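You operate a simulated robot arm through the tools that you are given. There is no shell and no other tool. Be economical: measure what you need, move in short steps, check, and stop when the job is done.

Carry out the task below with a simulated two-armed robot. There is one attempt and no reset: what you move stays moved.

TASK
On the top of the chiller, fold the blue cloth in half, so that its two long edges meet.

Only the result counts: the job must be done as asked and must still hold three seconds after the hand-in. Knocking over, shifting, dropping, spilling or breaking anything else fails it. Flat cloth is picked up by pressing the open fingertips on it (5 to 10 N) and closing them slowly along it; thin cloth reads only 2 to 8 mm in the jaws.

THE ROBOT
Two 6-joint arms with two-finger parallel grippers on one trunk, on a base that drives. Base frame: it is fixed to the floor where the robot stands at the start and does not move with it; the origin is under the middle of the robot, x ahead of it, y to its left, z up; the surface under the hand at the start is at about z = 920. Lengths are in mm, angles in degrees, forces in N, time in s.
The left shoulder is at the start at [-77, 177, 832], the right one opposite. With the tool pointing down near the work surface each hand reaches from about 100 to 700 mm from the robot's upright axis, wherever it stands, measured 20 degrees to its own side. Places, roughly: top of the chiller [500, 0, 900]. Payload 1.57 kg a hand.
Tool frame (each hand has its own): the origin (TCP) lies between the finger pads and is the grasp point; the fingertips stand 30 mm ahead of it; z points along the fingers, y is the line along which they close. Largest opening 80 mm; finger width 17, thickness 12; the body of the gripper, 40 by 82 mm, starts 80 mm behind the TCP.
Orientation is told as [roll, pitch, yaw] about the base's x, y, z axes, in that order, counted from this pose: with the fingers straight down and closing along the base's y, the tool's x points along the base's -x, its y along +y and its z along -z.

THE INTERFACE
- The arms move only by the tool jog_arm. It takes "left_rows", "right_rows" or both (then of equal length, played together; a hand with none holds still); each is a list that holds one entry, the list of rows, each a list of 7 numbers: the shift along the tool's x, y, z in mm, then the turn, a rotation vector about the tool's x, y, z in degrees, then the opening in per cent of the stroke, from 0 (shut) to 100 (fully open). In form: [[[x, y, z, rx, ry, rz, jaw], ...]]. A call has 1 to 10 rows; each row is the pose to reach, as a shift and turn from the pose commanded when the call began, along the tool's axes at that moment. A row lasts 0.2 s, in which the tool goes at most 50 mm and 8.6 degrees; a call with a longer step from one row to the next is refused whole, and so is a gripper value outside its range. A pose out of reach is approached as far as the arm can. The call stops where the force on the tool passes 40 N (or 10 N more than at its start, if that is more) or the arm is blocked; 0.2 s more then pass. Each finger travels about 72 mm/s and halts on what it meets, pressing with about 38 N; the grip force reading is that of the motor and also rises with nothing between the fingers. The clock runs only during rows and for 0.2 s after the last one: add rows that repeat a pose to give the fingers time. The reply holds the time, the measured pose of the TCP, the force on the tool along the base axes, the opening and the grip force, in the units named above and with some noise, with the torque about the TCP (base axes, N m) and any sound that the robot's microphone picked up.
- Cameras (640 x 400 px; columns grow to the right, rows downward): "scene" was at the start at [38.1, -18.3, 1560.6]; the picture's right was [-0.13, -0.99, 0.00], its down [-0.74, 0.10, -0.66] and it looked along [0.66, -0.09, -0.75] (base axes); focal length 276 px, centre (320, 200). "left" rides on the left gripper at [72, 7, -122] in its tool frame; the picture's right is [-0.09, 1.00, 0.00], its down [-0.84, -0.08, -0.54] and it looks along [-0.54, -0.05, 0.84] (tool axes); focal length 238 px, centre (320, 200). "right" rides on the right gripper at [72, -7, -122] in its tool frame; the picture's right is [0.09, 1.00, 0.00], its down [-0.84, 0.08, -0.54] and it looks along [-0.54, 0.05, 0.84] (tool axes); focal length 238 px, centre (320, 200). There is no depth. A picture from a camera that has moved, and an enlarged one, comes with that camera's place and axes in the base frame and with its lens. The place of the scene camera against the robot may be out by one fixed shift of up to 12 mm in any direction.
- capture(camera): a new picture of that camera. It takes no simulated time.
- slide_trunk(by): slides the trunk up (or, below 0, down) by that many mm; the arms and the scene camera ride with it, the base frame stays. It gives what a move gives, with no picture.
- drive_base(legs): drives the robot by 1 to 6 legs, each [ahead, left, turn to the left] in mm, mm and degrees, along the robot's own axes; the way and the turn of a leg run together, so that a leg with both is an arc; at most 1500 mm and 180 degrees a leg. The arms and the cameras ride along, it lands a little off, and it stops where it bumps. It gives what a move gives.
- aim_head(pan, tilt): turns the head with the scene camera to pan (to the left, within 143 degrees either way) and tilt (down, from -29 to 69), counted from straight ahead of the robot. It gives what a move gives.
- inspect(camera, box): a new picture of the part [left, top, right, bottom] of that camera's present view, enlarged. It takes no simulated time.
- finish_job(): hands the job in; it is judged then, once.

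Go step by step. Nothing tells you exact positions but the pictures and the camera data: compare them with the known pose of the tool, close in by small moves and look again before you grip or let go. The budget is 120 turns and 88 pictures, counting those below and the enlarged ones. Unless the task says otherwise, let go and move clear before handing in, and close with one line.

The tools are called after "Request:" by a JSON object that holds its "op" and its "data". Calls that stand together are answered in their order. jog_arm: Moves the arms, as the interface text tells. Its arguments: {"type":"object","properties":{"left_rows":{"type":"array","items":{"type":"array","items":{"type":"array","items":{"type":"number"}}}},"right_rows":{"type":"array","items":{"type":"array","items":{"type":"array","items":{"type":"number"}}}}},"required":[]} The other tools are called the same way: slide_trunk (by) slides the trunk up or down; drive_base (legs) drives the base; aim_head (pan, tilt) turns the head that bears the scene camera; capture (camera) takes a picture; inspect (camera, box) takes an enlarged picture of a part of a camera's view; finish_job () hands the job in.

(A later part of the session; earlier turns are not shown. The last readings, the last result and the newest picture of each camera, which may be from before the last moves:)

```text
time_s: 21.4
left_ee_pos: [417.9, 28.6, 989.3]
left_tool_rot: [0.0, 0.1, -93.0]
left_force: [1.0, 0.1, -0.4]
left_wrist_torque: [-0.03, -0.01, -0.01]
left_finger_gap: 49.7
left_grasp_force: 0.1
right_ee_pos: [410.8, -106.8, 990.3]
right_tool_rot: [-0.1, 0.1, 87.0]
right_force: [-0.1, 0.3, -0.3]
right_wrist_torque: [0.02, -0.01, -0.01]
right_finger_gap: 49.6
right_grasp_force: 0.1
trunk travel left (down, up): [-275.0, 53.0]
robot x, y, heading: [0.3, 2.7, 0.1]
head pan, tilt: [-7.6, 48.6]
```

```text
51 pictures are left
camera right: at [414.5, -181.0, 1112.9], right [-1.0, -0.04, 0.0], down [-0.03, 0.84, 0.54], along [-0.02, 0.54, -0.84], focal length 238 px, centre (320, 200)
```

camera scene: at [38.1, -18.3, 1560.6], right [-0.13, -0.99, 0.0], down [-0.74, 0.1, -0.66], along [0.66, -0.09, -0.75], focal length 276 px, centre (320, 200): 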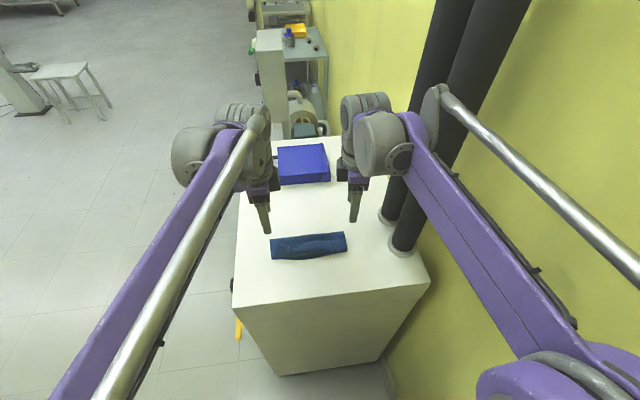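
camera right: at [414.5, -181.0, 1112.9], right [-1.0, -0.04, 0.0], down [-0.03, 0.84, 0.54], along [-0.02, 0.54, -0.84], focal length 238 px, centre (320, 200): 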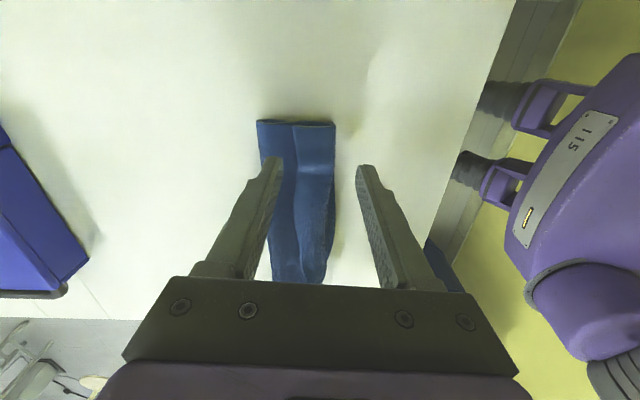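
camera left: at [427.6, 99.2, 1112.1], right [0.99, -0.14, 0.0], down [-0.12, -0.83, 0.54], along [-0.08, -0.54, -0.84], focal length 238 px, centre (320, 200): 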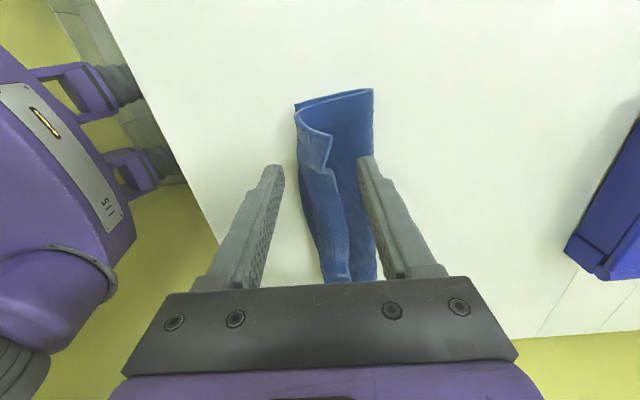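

The far fingers line up between the lip edge and the fold. I'll go down to just above the top layer.

Request:
{"op": "jog_arm", "data": {"left_rows": [[[0, -1, 12, 0, 0, 0, 62], [0, -2, 22, 0, 0, 0, 62], [0, -2, 28, 0, 0, 0, 62], [0, -2, 28, 0, 0, 0, 62]]], "right_rows": [[[0, -1, 12, 0, 0, 0, 62], [0, -1, 22, 0, 0, 0, 62], [0, -1, 28, 0, 0, 0, 62], [0, -1, 28, 0, 0, 0, 62]]]}}

Request:
{"op": "capture", "data": {"camera": "left"}}

Request:
{"op": "capture", "data": {"camera": "right"}}

Request:
{"op": "inspect", "data": {"camera": "scene", "box": [250, 210, 370, 285]}}

```text
time_s: 22.4
left_ee_pos: [415.7, 28.7, 961.0]
left_tool_rot: [0.0, 0.0, -92.9]
left_force: [-0.2, -0.2, 0.7]
left_wrist_torque: [0.05, 0.02, 0.0]
left_finger_gap: 49.6
left_grasp_force: 0.1
right_ee_pos: [413.5, -106.6, 962.5]
right_tool_rot: [0.0, 0.0, 87.0]
right_force: [-1.1, -0.1, -0.2]
right_wrist_torque: [0.01, -0.04, -0.02]
right_finger_gap: 49.5
right_grasp_force: 0.2
trunk travel left (down, up): [-275.0, 53.0]
robot x, y, heading: [-1.8, 0.9, -0.2]
head pan, tilt: [-7.6, 48.6]
```

```text
50 pictures are left
camera left: at [426.2, 99.3, 1083.7], right [0.99, -0.14, 0.0], down [-0.12, -0.83, 0.54], along [-0.08, -0.54, -0.84], focal length 238 px, centre (320, 200)
```

left: 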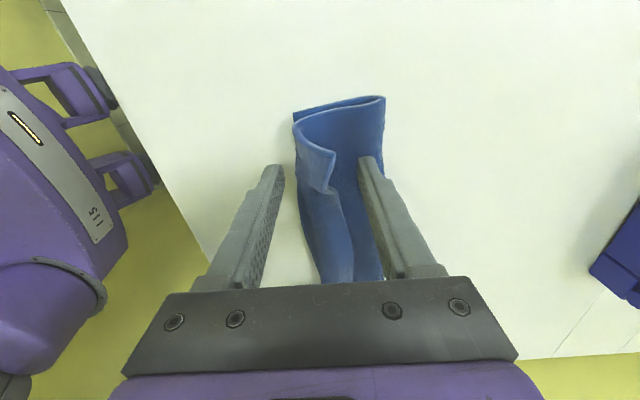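

```text
49 pictures are left
camera right: at [416.7, -180.2, 1083.8], right [-1.0, -0.04, 0.0], down [-0.03, 0.84, 0.54], along [-0.02, 0.54, -0.84], focal length 238 px, centre (320, 200)
```

right: 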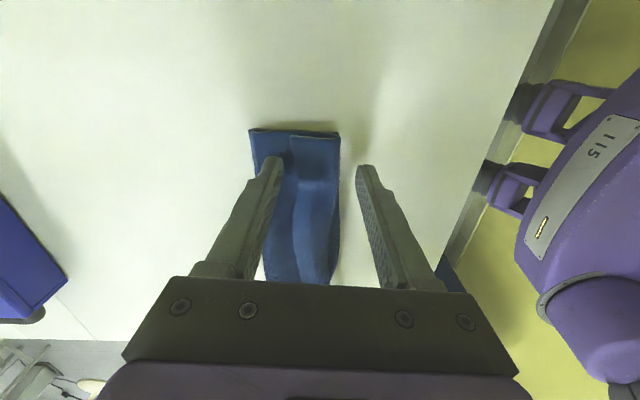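

```text
5.33 times, centred on (310, 248) of scene
camera zoom: at [37.9, -18.3, 1560.6], right [-0.13, -0.99, 0.0], down [-0.74, 0.1, -0.66], along [0.66, -0.09, -0.75], focal length 1469 px, centre (373, -53)
```

zoom: 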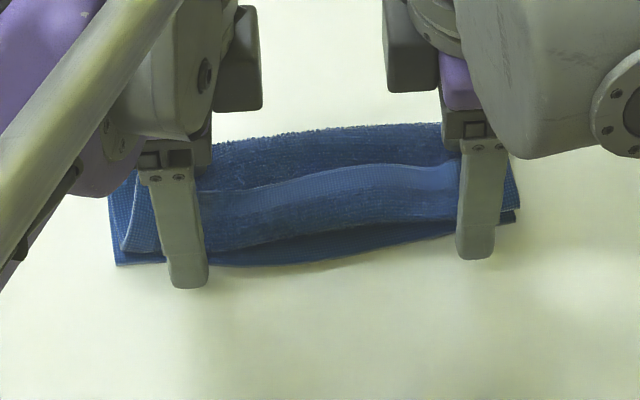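

There's no contact yet. I'll lower 3 mm more and sweep both hands toward the robot by 22 mm, so the far fingers raise the lip.

Request:
{"op": "jog_arm", "data": {"left_rows": [[[0, 0, 3, 0, 0, 0, 62], [0, -4, 3, 0, 0, 0, 62], [0, -8, 3, 0, 0, 0, 62], [0, -13, 3, 0, 0, 0, 62], [0, -18, 2, 0, 0, 0, 62], [0, -22, 1, 0, 0, 0, 62], [0, -22, 0, 0, 0, 0, 62]]], "right_rows": [[[0, 0, 4, 0, 0, 0, 62], [0, 4, 4, 0, 0, 0, 62], [0, 8, 4, 0, 0, 0, 62], [0, 13, 4, 0, 0, 0, 62], [0, 18, 3, 0, 0, 0, 62], [0, 22, 2, 0, 0, 0, 62], [0, 22, 1, 0, 0, 0, 62]]]}}

Request:
{"op": "capture", "data": {"camera": "left"}}

Request:
{"op": "capture", "data": {"camera": "right"}}

Request:
{"op": "inspect", "data": {"camera": "scene", "box": [250, 210, 370, 285]}}

```text
time_s: 24.0
left_ee_pos: [395.4, 29.9, 963.0]
left_tool_rot: [0.0, 0.0, -93.0]
left_force: [0.1, 0.0, -0.3]
left_wrist_torque: [0.0, -0.01, -0.02]
left_finger_gap: 49.6
left_grasp_force: 0.1
right_ee_pos: [391.8, -107.5, 960.7]
right_tool_rot: [0.0, 0.0, 87.1]
right_force: [0.0, -0.6, 0.3]
right_wrist_torque: [0.0, -0.01, 0.01]
right_finger_gap: 50.0
right_grasp_force: 0.1
trunk travel left (down, up): [-275.0, 53.0]
robot x, y, heading: [2.7, 0.7, 0.3]
head pan, tilt: [-7.6, 48.6]
```

```text
47 pictures are left
camera left: at [404.8, 101.2, 1083.6], right [0.99, -0.14, 0.0], down [-0.12, -0.83, 0.54], along [-0.08, -0.54, -0.84], focal length 238 px, centre (320, 200)
```

left: 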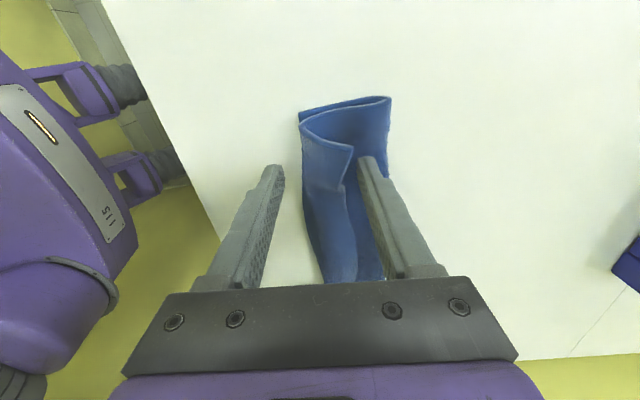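

```text
46 pictures are left
camera right: at [395.5, -180.4, 1083.7], right [-1.0, -0.04, 0.0], down [-0.03, 0.84, 0.54], along [-0.02, 0.54, -0.84], focal length 238 px, centre (320, 200)
```

right: 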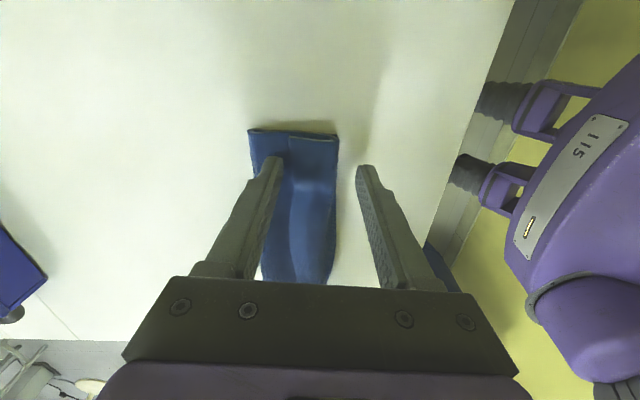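

```text
5.33 times, centred on (310, 248) of scene
camera zoom: at [38.2, -18.4, 1560.6], right [-0.13, -0.99, 0.0], down [-0.74, 0.1, -0.66], along [0.66, -0.09, -0.75], focal length 1469 px, centre (373, -53)
```

zoom: 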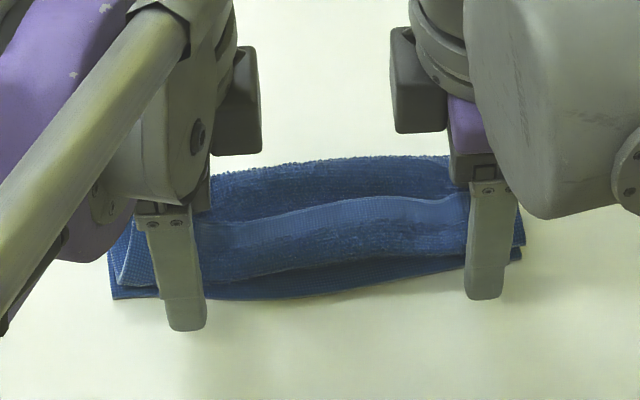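

The whole folded cloth slid along with the fingers, so it glides easily on the top. The lip now sits between each hand's fingers, so I'll close partway, slowly, to stand it up and then look.

Request:
{"op": "jog_arm", "data": {"left_rows": [[[0, 0, 0, 0, 0, 0, 57], [0, -1, 0, 0, 0, 0, 52], [0, -2, 0, 0, 0, 0, 47], [0, -3, -1, 0, 0, 0, 42], [0, -4, -2, 0, 0, 0, 37], [0, -4, -3, 0, 0, 0, 32], [0, -4, -4, 0, 0, 0, 32]]], "right_rows": [[[0, 0, 0, 0, 0, 0, 57], [0, 1, 0, 0, 0, 0, 52], [0, 2, 0, 0, 0, 0, 47], [0, 3, 0, 0, 0, 0, 42], [0, 4, -1, 0, 0, 0, 37], [0, 4, -2, 0, 0, 0, 32], [0, 4, -3, 0, 0, 0, 32]]]}}

Request:
{"op": "capture", "data": {"camera": "left"}}

Request:
{"op": "capture", "data": {"camera": "right"}}

```text
time_s: 25.6
left_ee_pos: [390.9, 31.2, 965.4]
left_tool_rot: [0.0, 0.0, -93.0]
left_force: [1.2, -0.5, -0.5]
left_wrist_torque: [-0.01, -0.02, 0.03]
left_finger_gap: 25.4
left_grasp_force: 0.1
right_ee_pos: [387.9, -106.6, 963.6]
right_tool_rot: [0.0, 0.0, 87.0]
right_force: [-1.0, 0.3, 0.9]
right_wrist_torque: [0.0, -0.02, -0.01]
right_finger_gap: 25.5
right_grasp_force: 0.0
trunk travel left (down, up): [-275.0, 53.0]
robot x, y, heading: [3.2, -2.6, -0.2]
head pan, tilt: [-7.6, 48.6]
```

```text
44 pictures are left
camera left: at [401.0, 101.0, 1086.5], right [0.99, -0.14, 0.0], down [-0.12, -0.83, 0.54], along [-0.08, -0.54, -0.84], focal length 238 px, centre (320, 200)
```

left: 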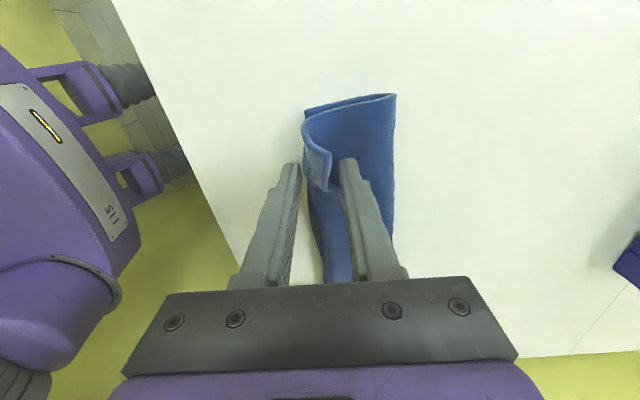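

```text
43 pictures are left
camera right: at [391.0, -180.2, 1086.0], right [-1.0, -0.04, 0.0], down [-0.03, 0.84, 0.54], along [-0.02, 0.54, -0.84], focal length 238 px, centre (320, 200)
```

right: 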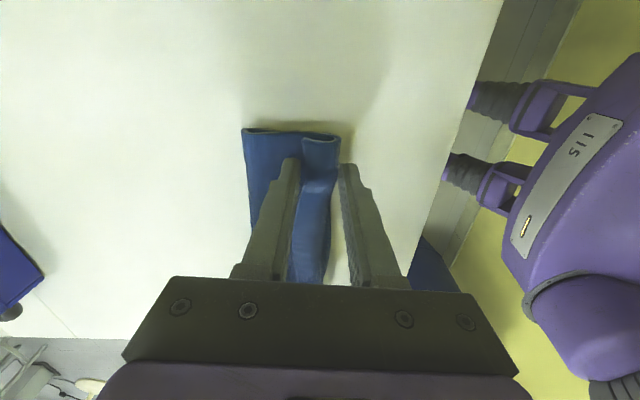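

The lip now stands up between the fingers on both sides. I'll raise a few millimetres to clear the lower layers and close on it.

Request:
{"op": "jog_arm", "data": {"left_rows": [[[0, 0, -3, 0, 0, 0, 30], [0, 0, -6, 0, 0, 0, 26], [0, 0, -8, 0, 0, 0, 22], [0, 0, -8, 0, 0, 0, 17], [0, 0, -8, 0, 0, 0, 12], [0, 0, -8, 0, 0, 0, 7], [0, 0, -8, 0, 0, 0, 2], [0, 0, -8, 0, 0, 0, 0], [0, 0, -8, 0, 0, 0, 0]]], "right_rows": [[[0, 0, -3, 0, 0, 0, 30], [0, 0, -6, 0, 0, 0, 26], [0, 0, -8, 0, 0, 0, 22], [0, 0, -8, 0, 0, 0, 17], [0, 0, -8, 0, 0, 0, 12], [0, 0, -8, 0, 0, 0, 7], [0, 0, -8, 0, 0, 0, 2], [0, 0, -8, 0, 0, 0, 0], [0, 0, -8, 0, 0, 0, 0]]]}}

Request:
{"op": "capture", "data": {"camera": "left"}}

Request:
{"op": "capture", "data": {"camera": "right"}}

```text
time_s: 27.6
left_ee_pos: [390.4, 29.1, 973.3]
left_tool_rot: [0.0, -0.1, -93.0]
left_force: [0.0, -0.9, -0.6]
left_wrist_torque: [0.0, 0.01, -0.01]
left_finger_gap: 3.1
left_grasp_force: 24.3
right_ee_pos: [388.4, -107.2, 971.5]
right_tool_rot: [-0.1, 0.0, 87.0]
right_force: [0.0, 0.7, -0.2]
right_wrist_torque: [-0.02, 0.02, -0.01]
right_finger_gap: 4.0
right_grasp_force: 24.8
trunk travel left (down, up): [-275.0, 53.0]
robot x, y, heading: [1.7, -3.4, 0.1]
head pan, tilt: [-7.6, 48.6]
```

```text
42 pictures are left
camera left: at [401.0, 100.0, 1095.0], right [0.99, -0.14, 0.0], down [-0.12, -0.83, 0.54], along [-0.08, -0.54, -0.84], focal length 238 px, centre (320, 200)
```

left: 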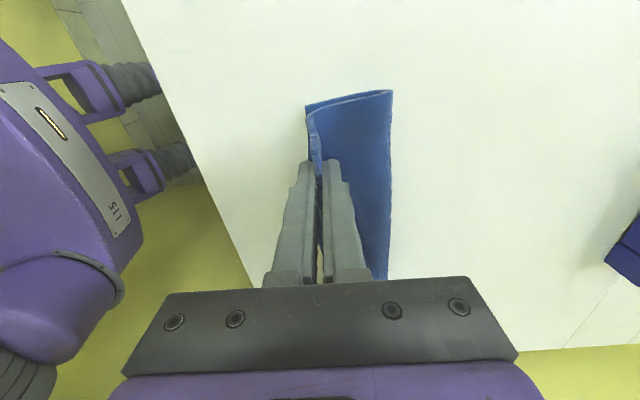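

```text
41 pictures are left
camera right: at [390.9, -181.0, 1094.4], right [-1.0, -0.04, 0.0], down [-0.03, 0.84, 0.54], along [-0.02, 0.54, -0.84], focal length 238 px, centre (320, 200)
```

right: 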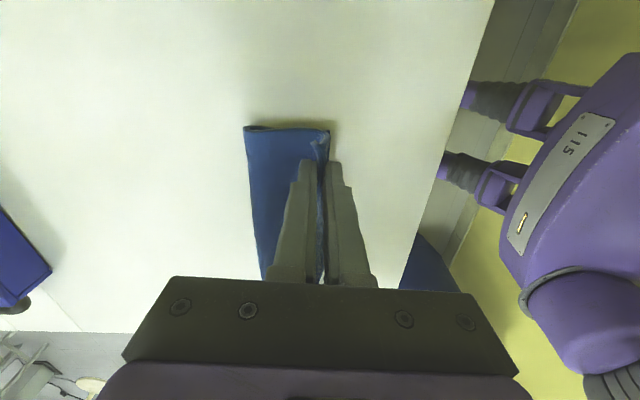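

Clean flat grips on the lip, 3.1 and 4.0 mm. I'll lift the edge and move it forward to stand over the cloth's true mid-line at about x 465, so the fold re-forms in the middle.

Request:
{"op": "jog_arm", "data": {"left_rows": [[[0, 5, -12, 0, 0, 0, 0], [0, 15, -27, 0, 0, 0, 0], [0, 30, -36, 0, 0, 0, 0], [0, 45, -41, 0, 0, 0, 0], [0, 60, -43, 0, 0, 0, 0], [0, 75, -43, 0, 0, 0, 0], [0, 75, -43, 0, 0, 0, 0]]], "right_rows": [[[0, -5, -12, 0, 0, 0, 0], [0, -15, -27, 0, 0, 0, 0], [0, -30, -36, 0, 0, 0, 0], [0, -45, -41, 0, 0, 0, 0], [0, -60, -43, 0, 0, 0, 0], [0, -75, -43, 0, 0, 0, 0], [0, -75, -43, 0, 0, 0, 0]]]}}

Request:
{"op": "capture", "data": {"camera": "left"}}

Request:
{"op": "capture", "data": {"camera": "right"}}

Request:
{"op": "inspect", "data": {"camera": "scene", "box": [240, 200, 380, 290]}}

```text
time_s: 29.2
left_ee_pos: [463.5, 26.6, 1016.0]
left_tool_rot: [0.0, -0.1, -93.0]
left_force: [0.0, -0.9, 0.4]
left_wrist_torque: [0.03, 0.01, -0.02]
left_finger_gap: 2.9
left_grasp_force: 24.3
right_ee_pos: [461.6, -111.3, 1013.9]
right_tool_rot: [0.0, 0.0, 87.0]
right_force: [0.2, 0.0, 0.4]
right_wrist_torque: [0.02, 0.01, 0.02]
right_finger_gap: 4.0
right_grasp_force: 25.0
trunk travel left (down, up): [-275.0, 53.0]
robot x, y, heading: [-1.2, 0.4, -0.2]
head pan, tilt: [-7.6, 48.6]
```

```text
40 pictures are left
camera left: at [474.1, 98.3, 1137.8], right [0.99, -0.14, 0.0], down [-0.12, -0.83, 0.54], along [-0.08, -0.54, -0.84], focal length 238 px, centre (320, 200)
```

left: 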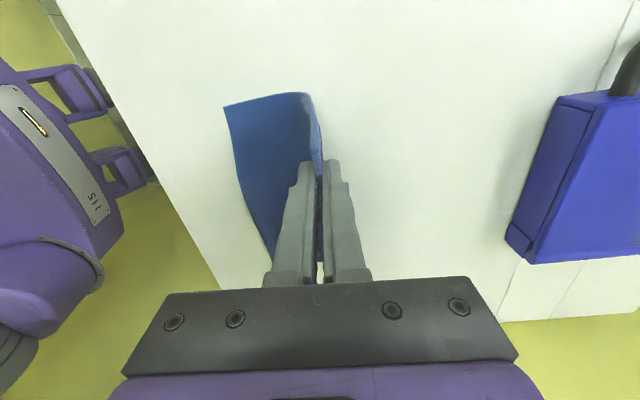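

```text
39 pictures are left
camera right: at [465.8, -184.4, 1136.4], right [-1.0, -0.04, 0.0], down [-0.03, 0.84, 0.54], along [-0.02, 0.54, -0.84], focal length 238 px, centre (320, 200)
```

right: 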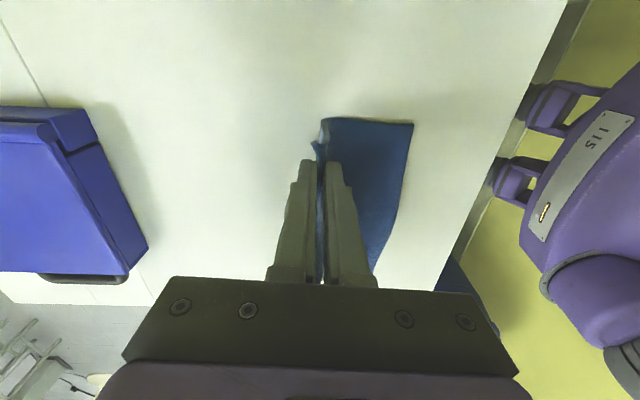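

```text
4.44 times, centred on (310, 245) of scene
camera zoom: at [37.3, -18.2, 1560.6], right [-0.13, -0.99, 0.0], down [-0.74, 0.1, -0.66], along [0.66, -0.09, -0.75], focal length 1224 px, centre (364, 0)
```

zoom: 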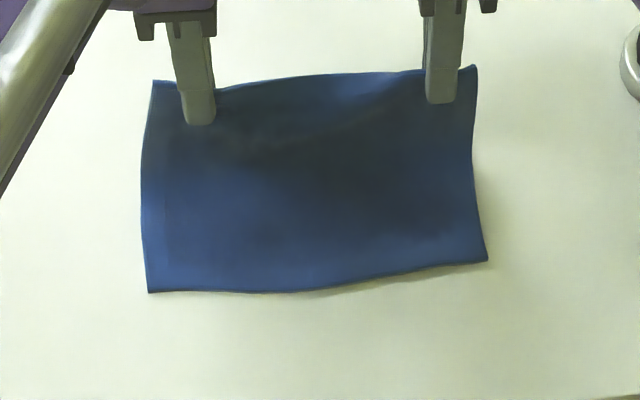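

The edge stands straight over the mid-line and the near half is flat, with its near edge at x≈385 on the left and 380 on the right. I'll lay the edge back toward the robot, tilting the fingers to follow the sheet.

Request:
{"op": "jog_arm", "data": {"left_rows": [[[0, -10.6, 2, -6, 0, 0, 0], [0, -21.2, 4.7, -12, 0, 0, 0], [0, -31.5, 8.8, -18, 0, 0, 0], [0, -41.2, 13.6, -24, 0, 0, 0], [0, -50.2, 20, -30, 0, 0, 0], [0, -58.6, 26.7, -36, 0, 0, 0], [0, -65.8, 34.6, -42, 0, 0, 0], [0, -72.3, 42.9, -48, 0, 0, 0], [0, -72.3, 42.9, -48, 0, 0, 0]]], "right_rows": [[[0, 10.6, 2, 6, 0, 0, 0], [0, 21.2, 4.7, 12, 0, 0, 0], [0, 31.5, 8.8, 18, 0, 0, 0], [0, 42, 13.6, 24, 0, 0, 0], [0, 51, 20, 30, 0, 0, 0], [0, 60, 26.7, 36, 0, 0, 0], [0, 68, 34.6, 42, 0, 0, 0], [0, 74.5, 42.9, 48, 0, 0, 0], [0, 74.5, 42.9, 48, 0, 0, 0]]]}}

Request:
{"op": "capture", "data": {"camera": "left"}}

Request:
{"op": "capture", "data": {"camera": "right"}}

Request:
{"op": "capture", "data": {"camera": "scene"}}

```text
time_s: 31.2
left_ee_pos: [391.7, 30.7, 975.1]
left_tool_rot: [48.1, -0.1, -93.0]
left_force: [1.6, -0.2, 0.1]
left_wrist_torque: [0.04, 0.05, 0.06]
left_finger_gap: 2.8
left_grasp_force: 24.1
right_ee_pos: [389.0, -107.5, 972.1]
right_tool_rot: [-48.1, 0.0, 87.0]
right_force: [0.2, 0.2, 0.4]
right_wrist_torque: [-0.01, 0.1, 0.01]
right_finger_gap: 3.8
right_grasp_force: 24.9
trunk travel left (down, up): [-275.0, 53.0]
robot x, y, heading: [2.0, -0.5, -0.1]
head pan, tilt: [-7.6, 48.6]
```

```text
37 pictures are left
camera left: at [309.8, 105.2, 1060.7], right [0.66, -0.13, 0.74], down [-0.5, -0.81, 0.3], along [0.56, -0.57, -0.6], focal length 238 px, centre (320, 200)
```

left: 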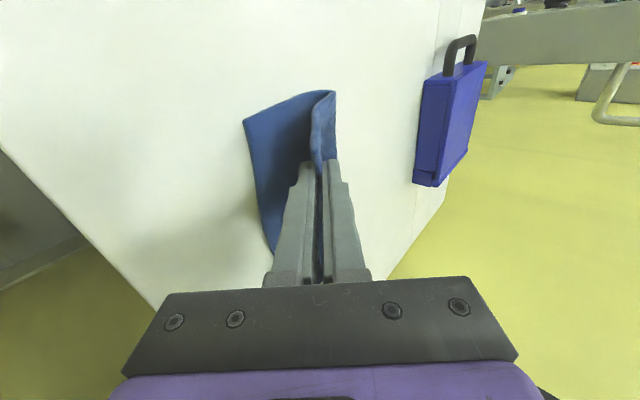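

```text
36 pictures are left
camera right: at [299.4, -175.5, 1058.0], right [-0.67, -0.06, -0.74], down [-0.41, 0.86, 0.3], along [0.62, 0.51, -0.6], focal length 238 px, centre (320, 200)
```

right: 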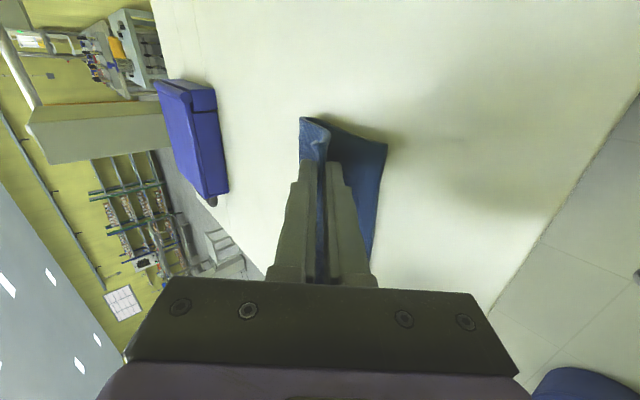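

```text
35 pictures are left
camera scene: at [38.5, -18.3, 1560.6], right [-0.13, -0.99, 0.0], down [-0.74, 0.1, -0.66], along [0.66, -0.09, -0.75], focal length 276 px, centre (320, 200)
```

scene: 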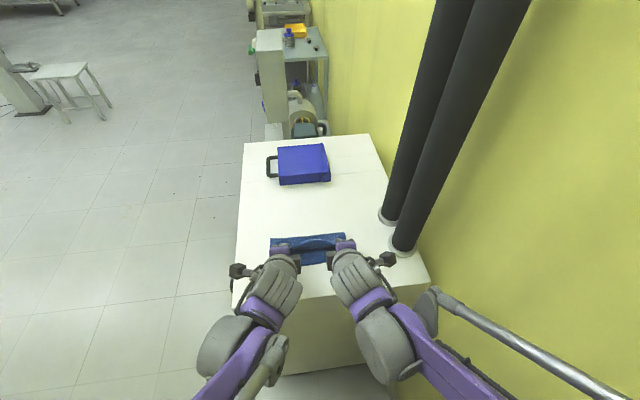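

Request:
{"op": "inspect", "data": {"camera": "scene", "box": [250, 215, 370, 290]}}

Request:
{"op": "inspect", "data": {"camera": "left", "box": [220, 70, 420, 270]}}

```text
5.33 times, centred on (310, 252) of scene
camera zoom: at [38.5, -18.3, 1560.6], right [-0.13, -0.99, 0.0], down [-0.74, 0.1, -0.66], along [0.66, -0.09, -0.75], focal length 1469 px, centre (373, -80)
```

zoom: 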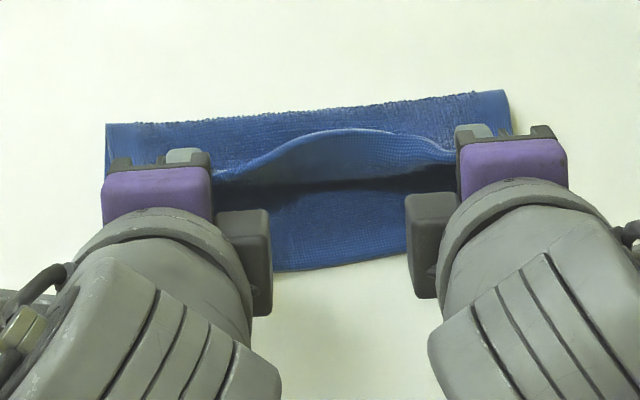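

```text
2.00 times, centred on (320, 170) of left
camera zoom: at [309.8, 105.2, 1060.7], right [0.66, -0.13, 0.74], down [-0.5, -0.81, 0.3], along [0.56, -0.57, -0.6], focal length 477 px, centre (320, 260)
```

zoom: 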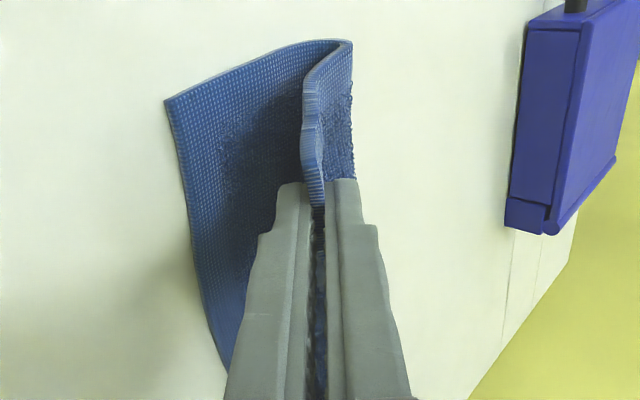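

The near edge is unmoved and the held edge is almost over it. I'll lower the last bit, tilt to 60° and spread the hands a few millimetres to tighten the edge.

Request:
{"op": "jog_arm", "data": {"left_rows": [[[1, -5, 1, -3, 0, 0, 0], [2, -11, 2, -6, 0, 0, 0], [3, -16, 3, -9, 0, 0, 0], [4, -22, 4, -12, 0, 0, 0], [4, -22, 4, -12, 0, 0, 0]]], "right_rows": [[[1, 5, 0, 3, 0, 0, 0], [2, 11, 0.5, 6, 0, 0, 0], [3, 16, 0.8, 9, 0, 0, 0], [4, 22, 1, 12, 0, 0, 0], [4, 22, 1, 12, 0, 0, 0]]]}}

Request:
{"op": "inspect", "data": {"camera": "left", "box": [220, 70, 420, 270]}}

Request:
{"op": "inspect", "data": {"camera": "right", "box": [220, 70, 420, 270]}}

Request:
{"op": "inspect", "data": {"camera": "scene", "box": [250, 215, 370, 290]}}

```text
time_s: 32.4
left_ee_pos: [380.4, 33.5, 954.3]
left_tool_rot: [60.1, -0.1, -93.0]
left_force: [-0.1, -1.2, -0.1]
left_wrist_torque: [-0.01, 0.05, -0.02]
left_finger_gap: 2.8
left_grasp_force: 23.6
right_ee_pos: [372.7, -110.1, 954.5]
right_tool_rot: [-60.1, 0.0, 87.0]
right_force: [0.3, 0.8, -0.1]
right_wrist_torque: [0.02, 0.09, -0.02]
right_finger_gap: 3.8
right_grasp_force: 24.5
trunk travel left (down, up): [-275.0, 53.0]
robot x, y, heading: [-3.6, 0.7, -0.1]
head pan, tilt: [-7.6, 48.6]
```

```text
2.00 times, centred on (320, 170) of left
camera zoom: at [282.4, 110.2, 1020.6], right [0.49, -0.12, 0.86], down [-0.55, -0.81, 0.2], along [0.67, -0.58, -0.46], focal length 477 px, centre (320, 260)
```

zoom: 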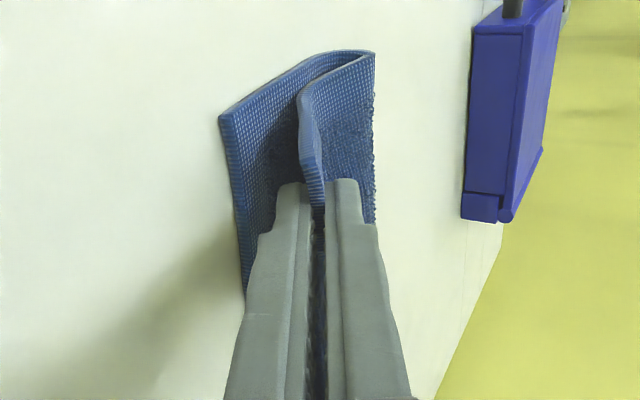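

```text
2.00 times, centred on (320, 170) of right
camera zoom: at [267.9, -178.1, 1021.4], right [-0.5, -0.07, -0.86], down [-0.46, 0.86, 0.2], along [0.73, 0.5, -0.46], focal length 477 px, centre (320, 260)
```

zoom: 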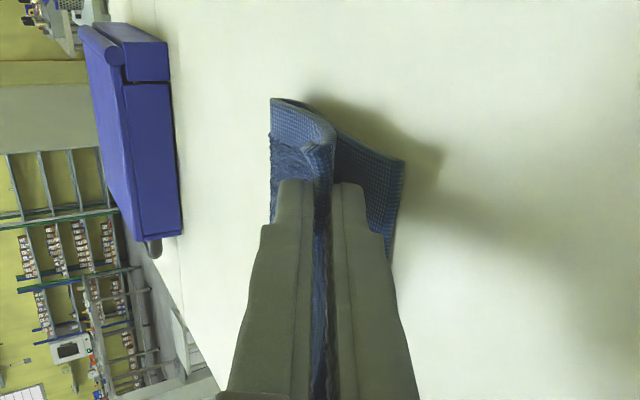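

```text
5.33 times, centred on (310, 252) of scene
camera zoom: at [38.0, -18.3, 1560.6], right [-0.13, -0.99, 0.0], down [-0.74, 0.1, -0.66], along [0.66, -0.09, -0.75], focal length 1469 px, centre (373, -80)
```

zoom: 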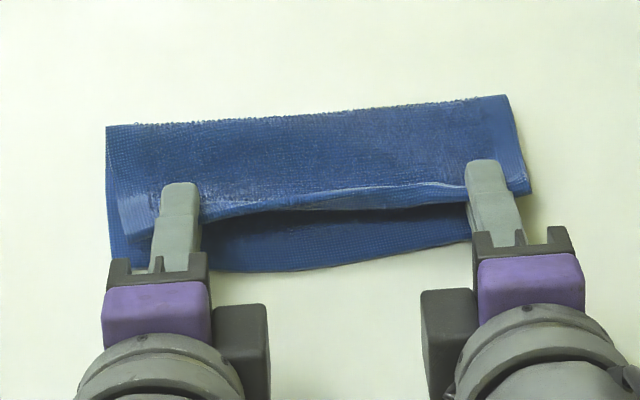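

The fold line now lies at the middle (x≈466 left, 460 right) with the top edge right above the lower edge. I'll open the jaws a little and draw the fingers out slowly along their own axis.

Request:
{"op": "jog_arm", "data": {"left_rows": [[[0, 1, -0.5, 0, 0, 0, 5], [0, 1.7, -1, 0, 0, 0, 10], [0, 1.7, -1, 0, 0, 0, 14], [0, 1.7, -1, 0, 0, 0, 14], [0, 1.7, -6, 0, 0, 0, 14], [0, 1.7, -12, 0, 0, 0, 14], [0, 1.7, -18, 0, 0, 0, 14], [0, 1.7, -25, 0, 0, 0, 14], [0, 1.7, -32, 0, 0, 0, 14], [0, 1.7, -45, 0, 0, 0, 14]]], "right_rows": [[[0, -1, -0.5, 0, 0, 0, 5], [0, -1.7, -1, 0, 0, 0, 10], [0, -1.7, -1, 0, 0, 0, 14], [0, -1.7, -1, 0, 0, 0, 14], [0, -1.7, -6, 0, 0, 0, 14], [0, -1.7, -12, 0, 0, 0, 14], [0, -1.7, -18, 0, 0, 0, 14], [0, -1.7, -25, 0, 0, 0, 14], [0, -1.7, -32, 0, 0, 0, 14], [0, -1.7, -45, 0, 0, 0, 14]]]}}

Request:
{"op": "inspect", "data": {"camera": "left", "box": [220, 70, 420, 270]}}

Request:
{"op": "inspect", "data": {"camera": "scene", "box": [250, 215, 370, 290]}}

```text
time_s: 34.6
left_ee_pos: [343.1, 34.9, 979.1]
left_tool_rot: [60.1, 0.0, -93.0]
left_force: [-0.8, -0.2, 0.2]
left_wrist_torque: [0.01, 0.0, 0.0]
left_finger_gap: 11.0
left_grasp_force: 0.0
right_ee_pos: [333.6, -111.1, 979.7]
right_tool_rot: [-60.2, 0.1, 87.0]
right_force: [-0.5, 0.6, -0.6]
right_wrist_torque: [0.02, 0.01, 0.03]
right_finger_gap: 11.2
right_grasp_force: 0.3
trunk travel left (down, up): [-275.0, 53.0]
robot x, y, heading: [-0.9, -1.5, 0.2]
head pan, tilt: [-7.6, 48.6]
```

```text
2.00 times, centred on (320, 170) of left
camera zoom: at [242.8, 112.1, 1045.4], right [0.49, -0.12, 0.86], down [-0.55, -0.81, 0.2], along [0.67, -0.58, -0.46], focal length 477 px, centre (320, 260)
```

zoom: 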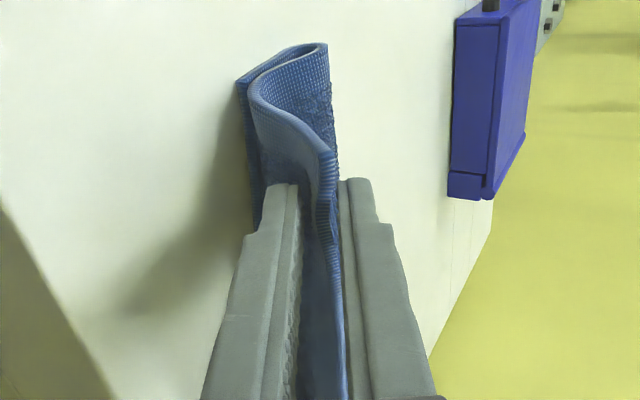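

```text
5.33 times, centred on (310, 252) of scene
camera zoom: at [36.4, -18.3, 1560.6], right [-0.13, -0.99, 0.0], down [-0.74, 0.1, -0.66], along [0.66, -0.09, -0.75], focal length 1469 px, centre (373, -80)
```

zoom: 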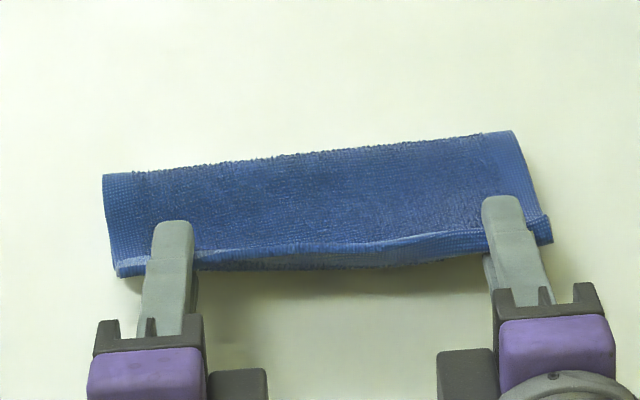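

Withdrawing dragged the top layer along, because it was rubbing between the barely opened fingers, and the fold rolled back to x≈438. I'll re-grip the flap, stand it up again and re-lay it, then release with a wide opening and a flat withdrawal.

Request:
{"op": "jog_arm", "data": {"left_rows": [[[0, 0, 0, 0, 0, 0, 10], [0, 0, 0, 0, 0, 0, 6], [0, 0, 0, 0, 0, 0, 2], [0, 0, 0, 0, 0, 0, 0], [0, 0, 0, 0, 0, 0, 0]]], "right_rows": [[[0, 0, 0, 0, 0, 0, 10], [0, 0, 0, 0, 0, 0, 6], [0, 0, 0, 0, 0, 0, 2], [0, 0, 0, 0, 0, 0, 0], [0, 0, 0, 0, 0, 0, 0]]]}}

Request:
{"op": "inspect", "data": {"camera": "left", "box": [220, 70, 420, 270]}}

Request:
{"op": "inspect", "data": {"camera": "right", "box": [220, 70, 420, 270]}}

```text
time_s: 35.8
left_ee_pos: [343.2, 36.5, 978.5]
left_tool_rot: [60.0, -0.1, -93.1]
left_force: [-0.5, 0.8, 0.1]
left_wrist_torque: [0.02, 0.01, 0.01]
left_finger_gap: 2.4
left_grasp_force: 23.8
right_ee_pos: [336.3, -110.8, 977.7]
right_tool_rot: [-60.0, 0.0, 87.0]
right_force: [-0.2, -0.8, 0.1]
right_wrist_torque: [0.0, 0.01, 0.02]
right_finger_gap: 3.8
right_grasp_force: 24.1
trunk travel left (down, up): [-275.0, 53.0]
robot x, y, heading: [3.3, -1.2, -0.1]
head pan, tilt: [-7.6, 48.6]
```

```text
2.00 times, centred on (320, 170) of left
camera zoom: at [244.2, 112.2, 1045.2], right [0.49, -0.12, 0.86], down [-0.55, -0.81, 0.2], along [0.67, -0.58, -0.46], focal length 477 px, centre (320, 260)
```

zoom: 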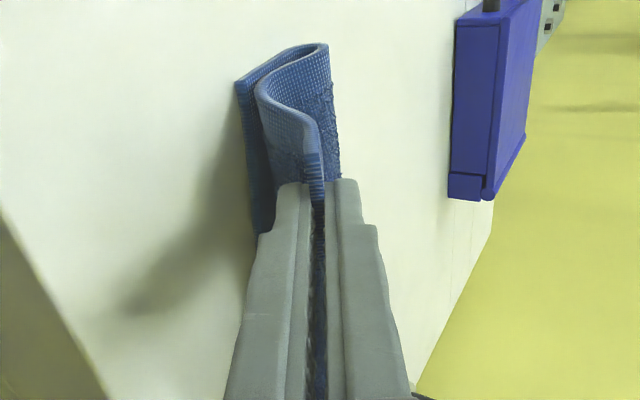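

```text
2.00 times, centred on (320, 170) of right
camera zoom: at [230.7, -177.8, 1045.2], right [-0.5, -0.07, -0.86], down [-0.46, 0.86, 0.2], along [0.73, 0.5, -0.46], focal length 477 px, centre (320, 260)
```

zoom: 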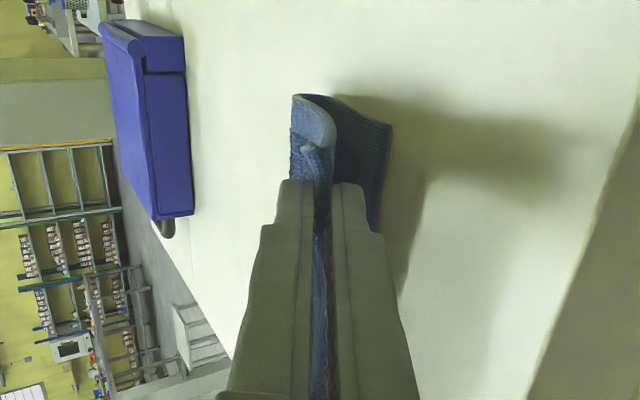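

Both flaps are re-gripped and the bottom near edge hasn't moved (≈387 left, 381 right). I'll stand the top half back up over x≈463.

Request:
{"op": "jog_arm", "data": {"left_rows": [[[0, 11.3, 10.9, 7.5, 0, 0, 0], [0, 22.7, 21.8, 15, 0, 0, 0], [0, 34, 32.7, 22.5, 0, 0, 0], [0, 45.4, 43.6, 30, 0, 0, 0], [0, 56.7, 54.5, 37.5, 0, 0, 0], [0, 68.1, 65.4, 45, 0, 0, 0], [0, 79.4, 76.3, 52.5, 0, 0, 0], [0, 90.8, 87.3, 60, 0, 0, 0], [0, 90.8, 87.3, 60, 0, 0, 0]]], "right_rows": [[[0, -11.5, 11.2, -7.5, 0, 0, 0], [0, -23, 22.5, -15, 0, 0, 0], [0, -34.6, 33.7, -22.5, 0, 0, 0], [0, -46.1, 45, -30, 0, 0, 0], [0, -57.7, 56.2, -37.5, 0, 0, 0], [0, -69.2, 67.4, -45, 0, 0, 0], [0, -80.7, 78.6, -52.5, 0, 0, 0], [0, -92.3, 89.9, -60, 0, 0, 0], [0, -92.3, 89.9, -60, 0, 0, 0]]]}}

Request:
{"op": "capture", "data": {"camera": "left"}}

Request:
{"op": "capture", "data": {"camera": "right"}}

Request:
{"op": "inspect", "data": {"camera": "scene", "box": [240, 200, 380, 290]}}

```text
time_s: 37.8
left_ee_pos: [462.9, 29.1, 1014.0]
left_tool_rot: [0.0, 0.1, -92.9]
left_force: [-0.7, -0.5, 0.5]
left_wrist_torque: [-0.02, -0.07, 0.0]
left_finger_gap: 2.8
left_grasp_force: 23.9
right_ee_pos: [457.2, -115.9, 1013.1]
right_tool_rot: [0.0, 0.1, 87.1]
right_force: [-1.1, -0.3, 0.1]
right_wrist_torque: [0.0, -0.11, -0.01]
right_finger_gap: 4.1
right_grasp_force: 24.6
trunk travel left (down, up): [-275.0, 53.0]
robot x, y, heading: [-4.2, -1.8, -0.1]
head pan, tilt: [-7.6, 48.6]
```

```text
25 pictures are left
camera left: at [472.9, 100.0, 1135.7], right [0.99, -0.14, 0.0], down [-0.12, -0.83, 0.54], along [-0.08, -0.54, -0.84], focal length 238 px, centre (320, 200)
```

left: 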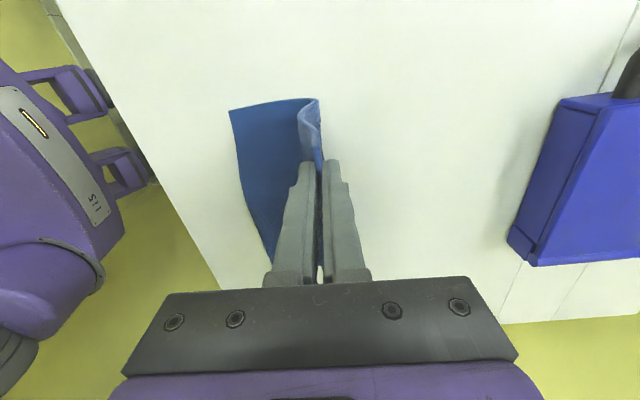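

```text
24 pictures are left
camera right: at [460.7, -189.0, 1135.5], right [-1.0, -0.04, 0.0], down [-0.03, 0.84, 0.54], along [-0.02, 0.54, -0.84], focal length 238 px, centre (320, 200)
```

right: 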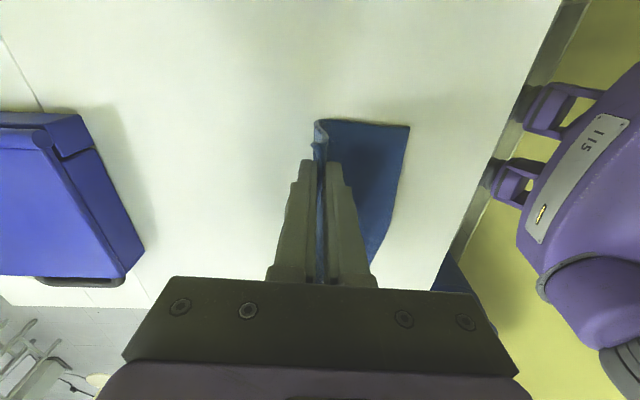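

```text
4.44 times, centred on (310, 245) of scene
camera zoom: at [35.9, -18.2, 1560.6], right [-0.13, -0.99, 0.0], down [-0.74, 0.1, -0.66], along [0.66, -0.09, -0.75], focal length 1224 px, centre (364, 0)
```

zoom: 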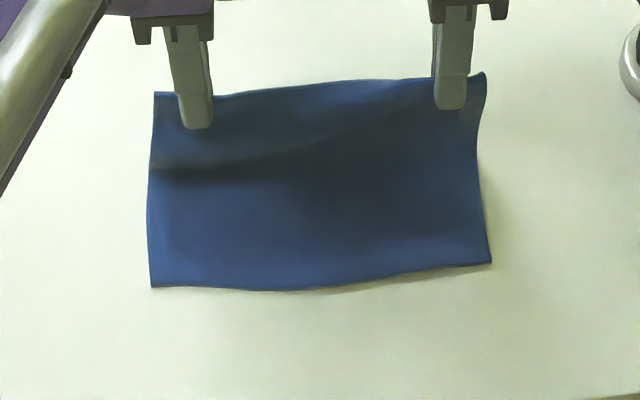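

It's standing again and the lower half is flat. I'll repeat the lay-down to 60° tilt in one go.

Request:
{"op": "jog_arm", "data": {"left_rows": [[[0, -10.6, 2, -6, 0, 0, 0], [0, -21.2, 4.7, -12, 0, 0, 0], [0, -31.5, 8.8, -18, 0, 0, 0], [0, -41.2, 13.6, -24, 0, 0, 0], [0, -50.2, 20, -30, 0, 0, 0], [0, -58.6, 26.7, -36, 0, 0, 0], [0, -66.5, 34.6, -42, 0, 0, 0], [0, -73.5, 42.9, -48, 0, 0, 0], [0, -79.5, 51.5, -54, 0, 0, 0], [0, -85, 60, -60, 0, 0, 0]]], "right_rows": [[[0, 10.6, 2, 6, 0, 0, 0], [0, 21.2, 4.7, 12, 0, 0, 0], [0, 31.5, 8.8, 18, 0, 0, 0], [0, 42, 13.6, 24, 0, 0, 0], [0, 51, 20, 30, 0, 0, 0], [0, 60, 26.7, 36, 0, 0, 0], [0, 68, 34.6, 42, 0, 0, 0], [0, 74.5, 42.9, 48, 0, 0, 0], [0, 80.5, 51, 54, 0, 0, 0], [0, 86, 59, 60, 0, 0, 0]]]}}

Request:
{"op": "inspect", "data": {"camera": "scene", "box": [250, 215, 370, 290]}}

```text
time_s: 40.0
left_ee_pos: [380.0, 33.2, 952.9]
left_tool_rot: [60.1, -0.1, -92.9]
left_force: [0.4, -0.7, -0.5]
left_wrist_torque: [0.01, 0.03, 0.0]
left_finger_gap: 2.6
left_grasp_force: 23.7
right_ee_pos: [375.9, -109.3, 953.0]
right_tool_rot: [-60.1, -0.2, 87.0]
right_force: [-0.3, 0.0, -0.2]
right_wrist_torque: [-0.02, 0.09, 0.01]
right_finger_gap: 4.2
right_grasp_force: 24.8
trunk travel left (down, up): [-275.0, 53.0]
robot x, y, heading: [-1.5, -1.6, 0.1]
head pan, tilt: [-7.6, 48.6]
```

```text
5.33 times, centred on (310, 252) of scene
camera zoom: at [38.7, -18.4, 1560.6], right [-0.13, -0.99, 0.0], down [-0.74, 0.1, -0.66], along [0.66, -0.09, -0.75], focal length 1469 px, centre (373, -80)
```

zoom: 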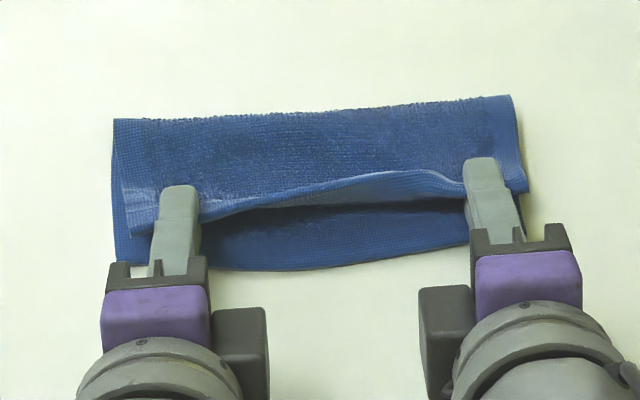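

The fold lies near the middle. I'll release the right hand first while the left keeps holding: open wide with the lower finger kept in place, then pull straight back horizontally.

Request:
{"op": "jog_arm", "data": {"right_rows": [[[0, -4, 0, 0, 0, 0, 14], [0, -8.5, 0, 0, 0, 0, 26], [0, -13, 0, 0, 0, 0, 38], [0, -17.5, 0, 0, 0, 0, 50], [0, -17.5, 0, 0, 0, 0, 50], [0, -14.5, -5, 0, 0, 0, 50], [0, -10.5, -12, 0, 0, 0, 50], [0, -5, -22, 0, 0, 0, 50], [0, 2.5, -35, 0, 0, 0, 50], [0, 11, -50, 0, 0, 0, 50]]]}}

Request:
{"op": "inspect", "data": {"camera": "scene", "box": [250, 215, 370, 290]}}

```text
time_s: 42.2
left_ee_pos: [379.7, 33.1, 953.8]
left_tool_rot: [60.0, -0.1, -93.0]
left_force: [0.1, -0.2, -0.2]
left_wrist_torque: [0.02, 0.06, -0.07]
left_finger_gap: 2.7
left_grasp_force: 23.9
right_ee_pos: [323.2, -107.2, 970.8]
right_tool_rot: [-59.9, -0.1, 87.0]
right_force: [-0.6, -0.7, 0.6]
right_wrist_torque: [0.0, 0.01, -0.01]
right_finger_gap: 40.1
right_grasp_force: 0.1
trunk travel left (down, up): [-275.0, 53.0]
robot x, y, heading: [-0.4, -4.5, -0.0]
head pan, tilt: [-7.6, 48.6]
```

```text
5.33 times, centred on (310, 252) of scene
camera zoom: at [37.3, -18.7, 1560.6], right [-0.13, -0.99, 0.0], down [-0.74, 0.1, -0.66], along [0.66, -0.09, -0.75], focal length 1469 px, centre (373, -80)
```

zoom: 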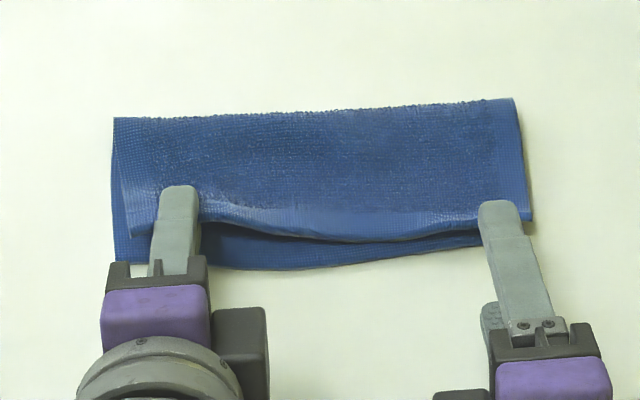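

The right side has settled with its edges nearly meeting. I'll do the same with the left hand.

Request:
{"op": "jog_arm", "data": {"left_rows": [[[0, 4, 0, 0, 0, 0, 14], [0, 8.5, 0, 0, 0, 0, 26], [0, 13, 0, 0, 0, 0, 38], [0, 17.5, 0, 0, 0, 0, 50], [0, 17.5, 0, 0, 0, 0, 50], [0, 14.5, -5, 0, 0, 0, 50], [0, 10.5, -12, 0, 0, 0, 50], [0, 5, -22, 0, 0, 0, 50], [0, -2.5, -35, 0, 0, 0, 50], [0, -11, -50, 0, 0, 0, 50]]], "right_rows": [[[0, 0, 0, 0, 0, 0, 50], [0, 0, 0, 0, 0, 0, 50], [0, 0, 0, 0, 0, 0, 50], [0, 0, 0, 0, 0, 0, 50], [0, 0, 0, 0, 0, 0, 50], [0, 10, -17, 0, 0, 0, 50], [0, 15, -35, 0, 0, 0, 50], [0, 10, -55, 0, 0, 0, 50], [0, 0, -80, 0, 0, 0, 50], [0, -20, -110, 0, 0, 0, 50]]]}}

Request:
{"op": "inspect", "data": {"camera": "scene", "box": [250, 215, 370, 290]}}

```text
time_s: 44.6
left_ee_pos: [328.0, 87.6, 969.8]
left_tool_rot: [60.3, -1.9, -94.3]
left_force: [0.5, 0.0, 0.2]
left_wrist_torque: [0.03, -0.02, -0.01]
left_finger_gap: 40.0
left_grasp_force: 0.1
right_ee_pos: [254.9, -40.8, 1048.5]
right_tool_rot: [-60.4, 2.6, 82.4]
right_force: [0.1, 0.3, 0.6]
right_wrist_torque: [-0.01, -0.01, -0.03]
right_finger_gap: 40.1
right_grasp_force: 0.1
right hand out of reach, approached as far as the arm can: row 9, 10
trunk travel left (down, up): [-275.0, 53.0]
robot x, y, heading: [-1.4, 27.8, -1.2]
head pan, tilt: [-7.6, 48.6]
stopped in row 10 (left hand): the arm was blocked; the commanded pose is now the measured one
```

```text
5.33 times, centred on (310, 252) of scene
camera zoom: at [28.3, 58.3, 1559.8], right [-0.15, -0.99, 0.03], down [-0.74, 0.09, -0.67], along [0.66, -0.13, -0.74], focal length 1469 px, centre (373, -80)
```

zoom: 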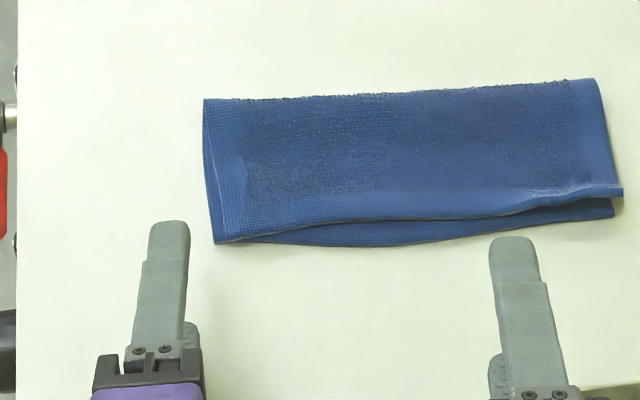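

The cloth is now folded with its edges close together. However, the right arm over-reached backward and the robot itself has shifted, so I'll look at the whole scene before anything else.

Request:
{"op": "capture", "data": {"camera": "scene"}}

Request:
{"op": "capture", "data": {"camera": "right"}}

```text
19 pictures are left
camera scene: at [28.3, 58.3, 1559.8], right [-0.15, -0.99, 0.03], down [-0.74, 0.09, -0.67], along [0.66, -0.13, -0.74], focal length 276 px, centre (320, 200)
```

scene: 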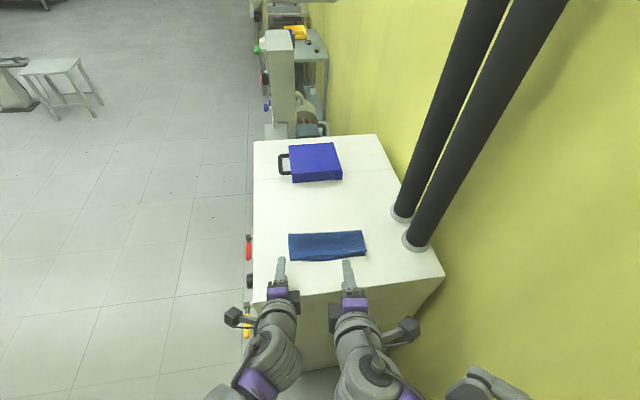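

```text
18 pictures are left
camera right: at [144.7, -96.3, 1116.9], right [-0.5, -0.06, -0.86], down [-0.39, 0.91, 0.16], along [0.77, 0.42, -0.48], focal length 238 px, centre (320, 200)
```

right: 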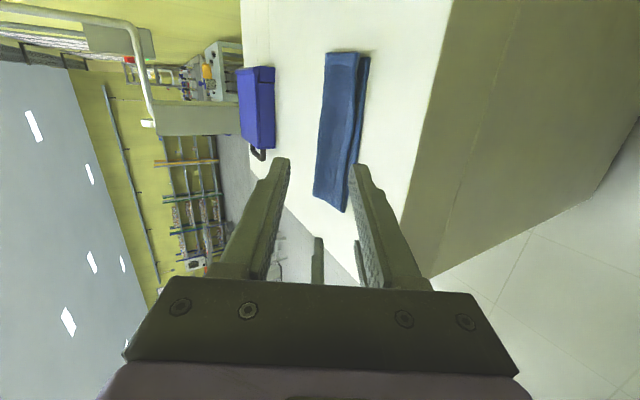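

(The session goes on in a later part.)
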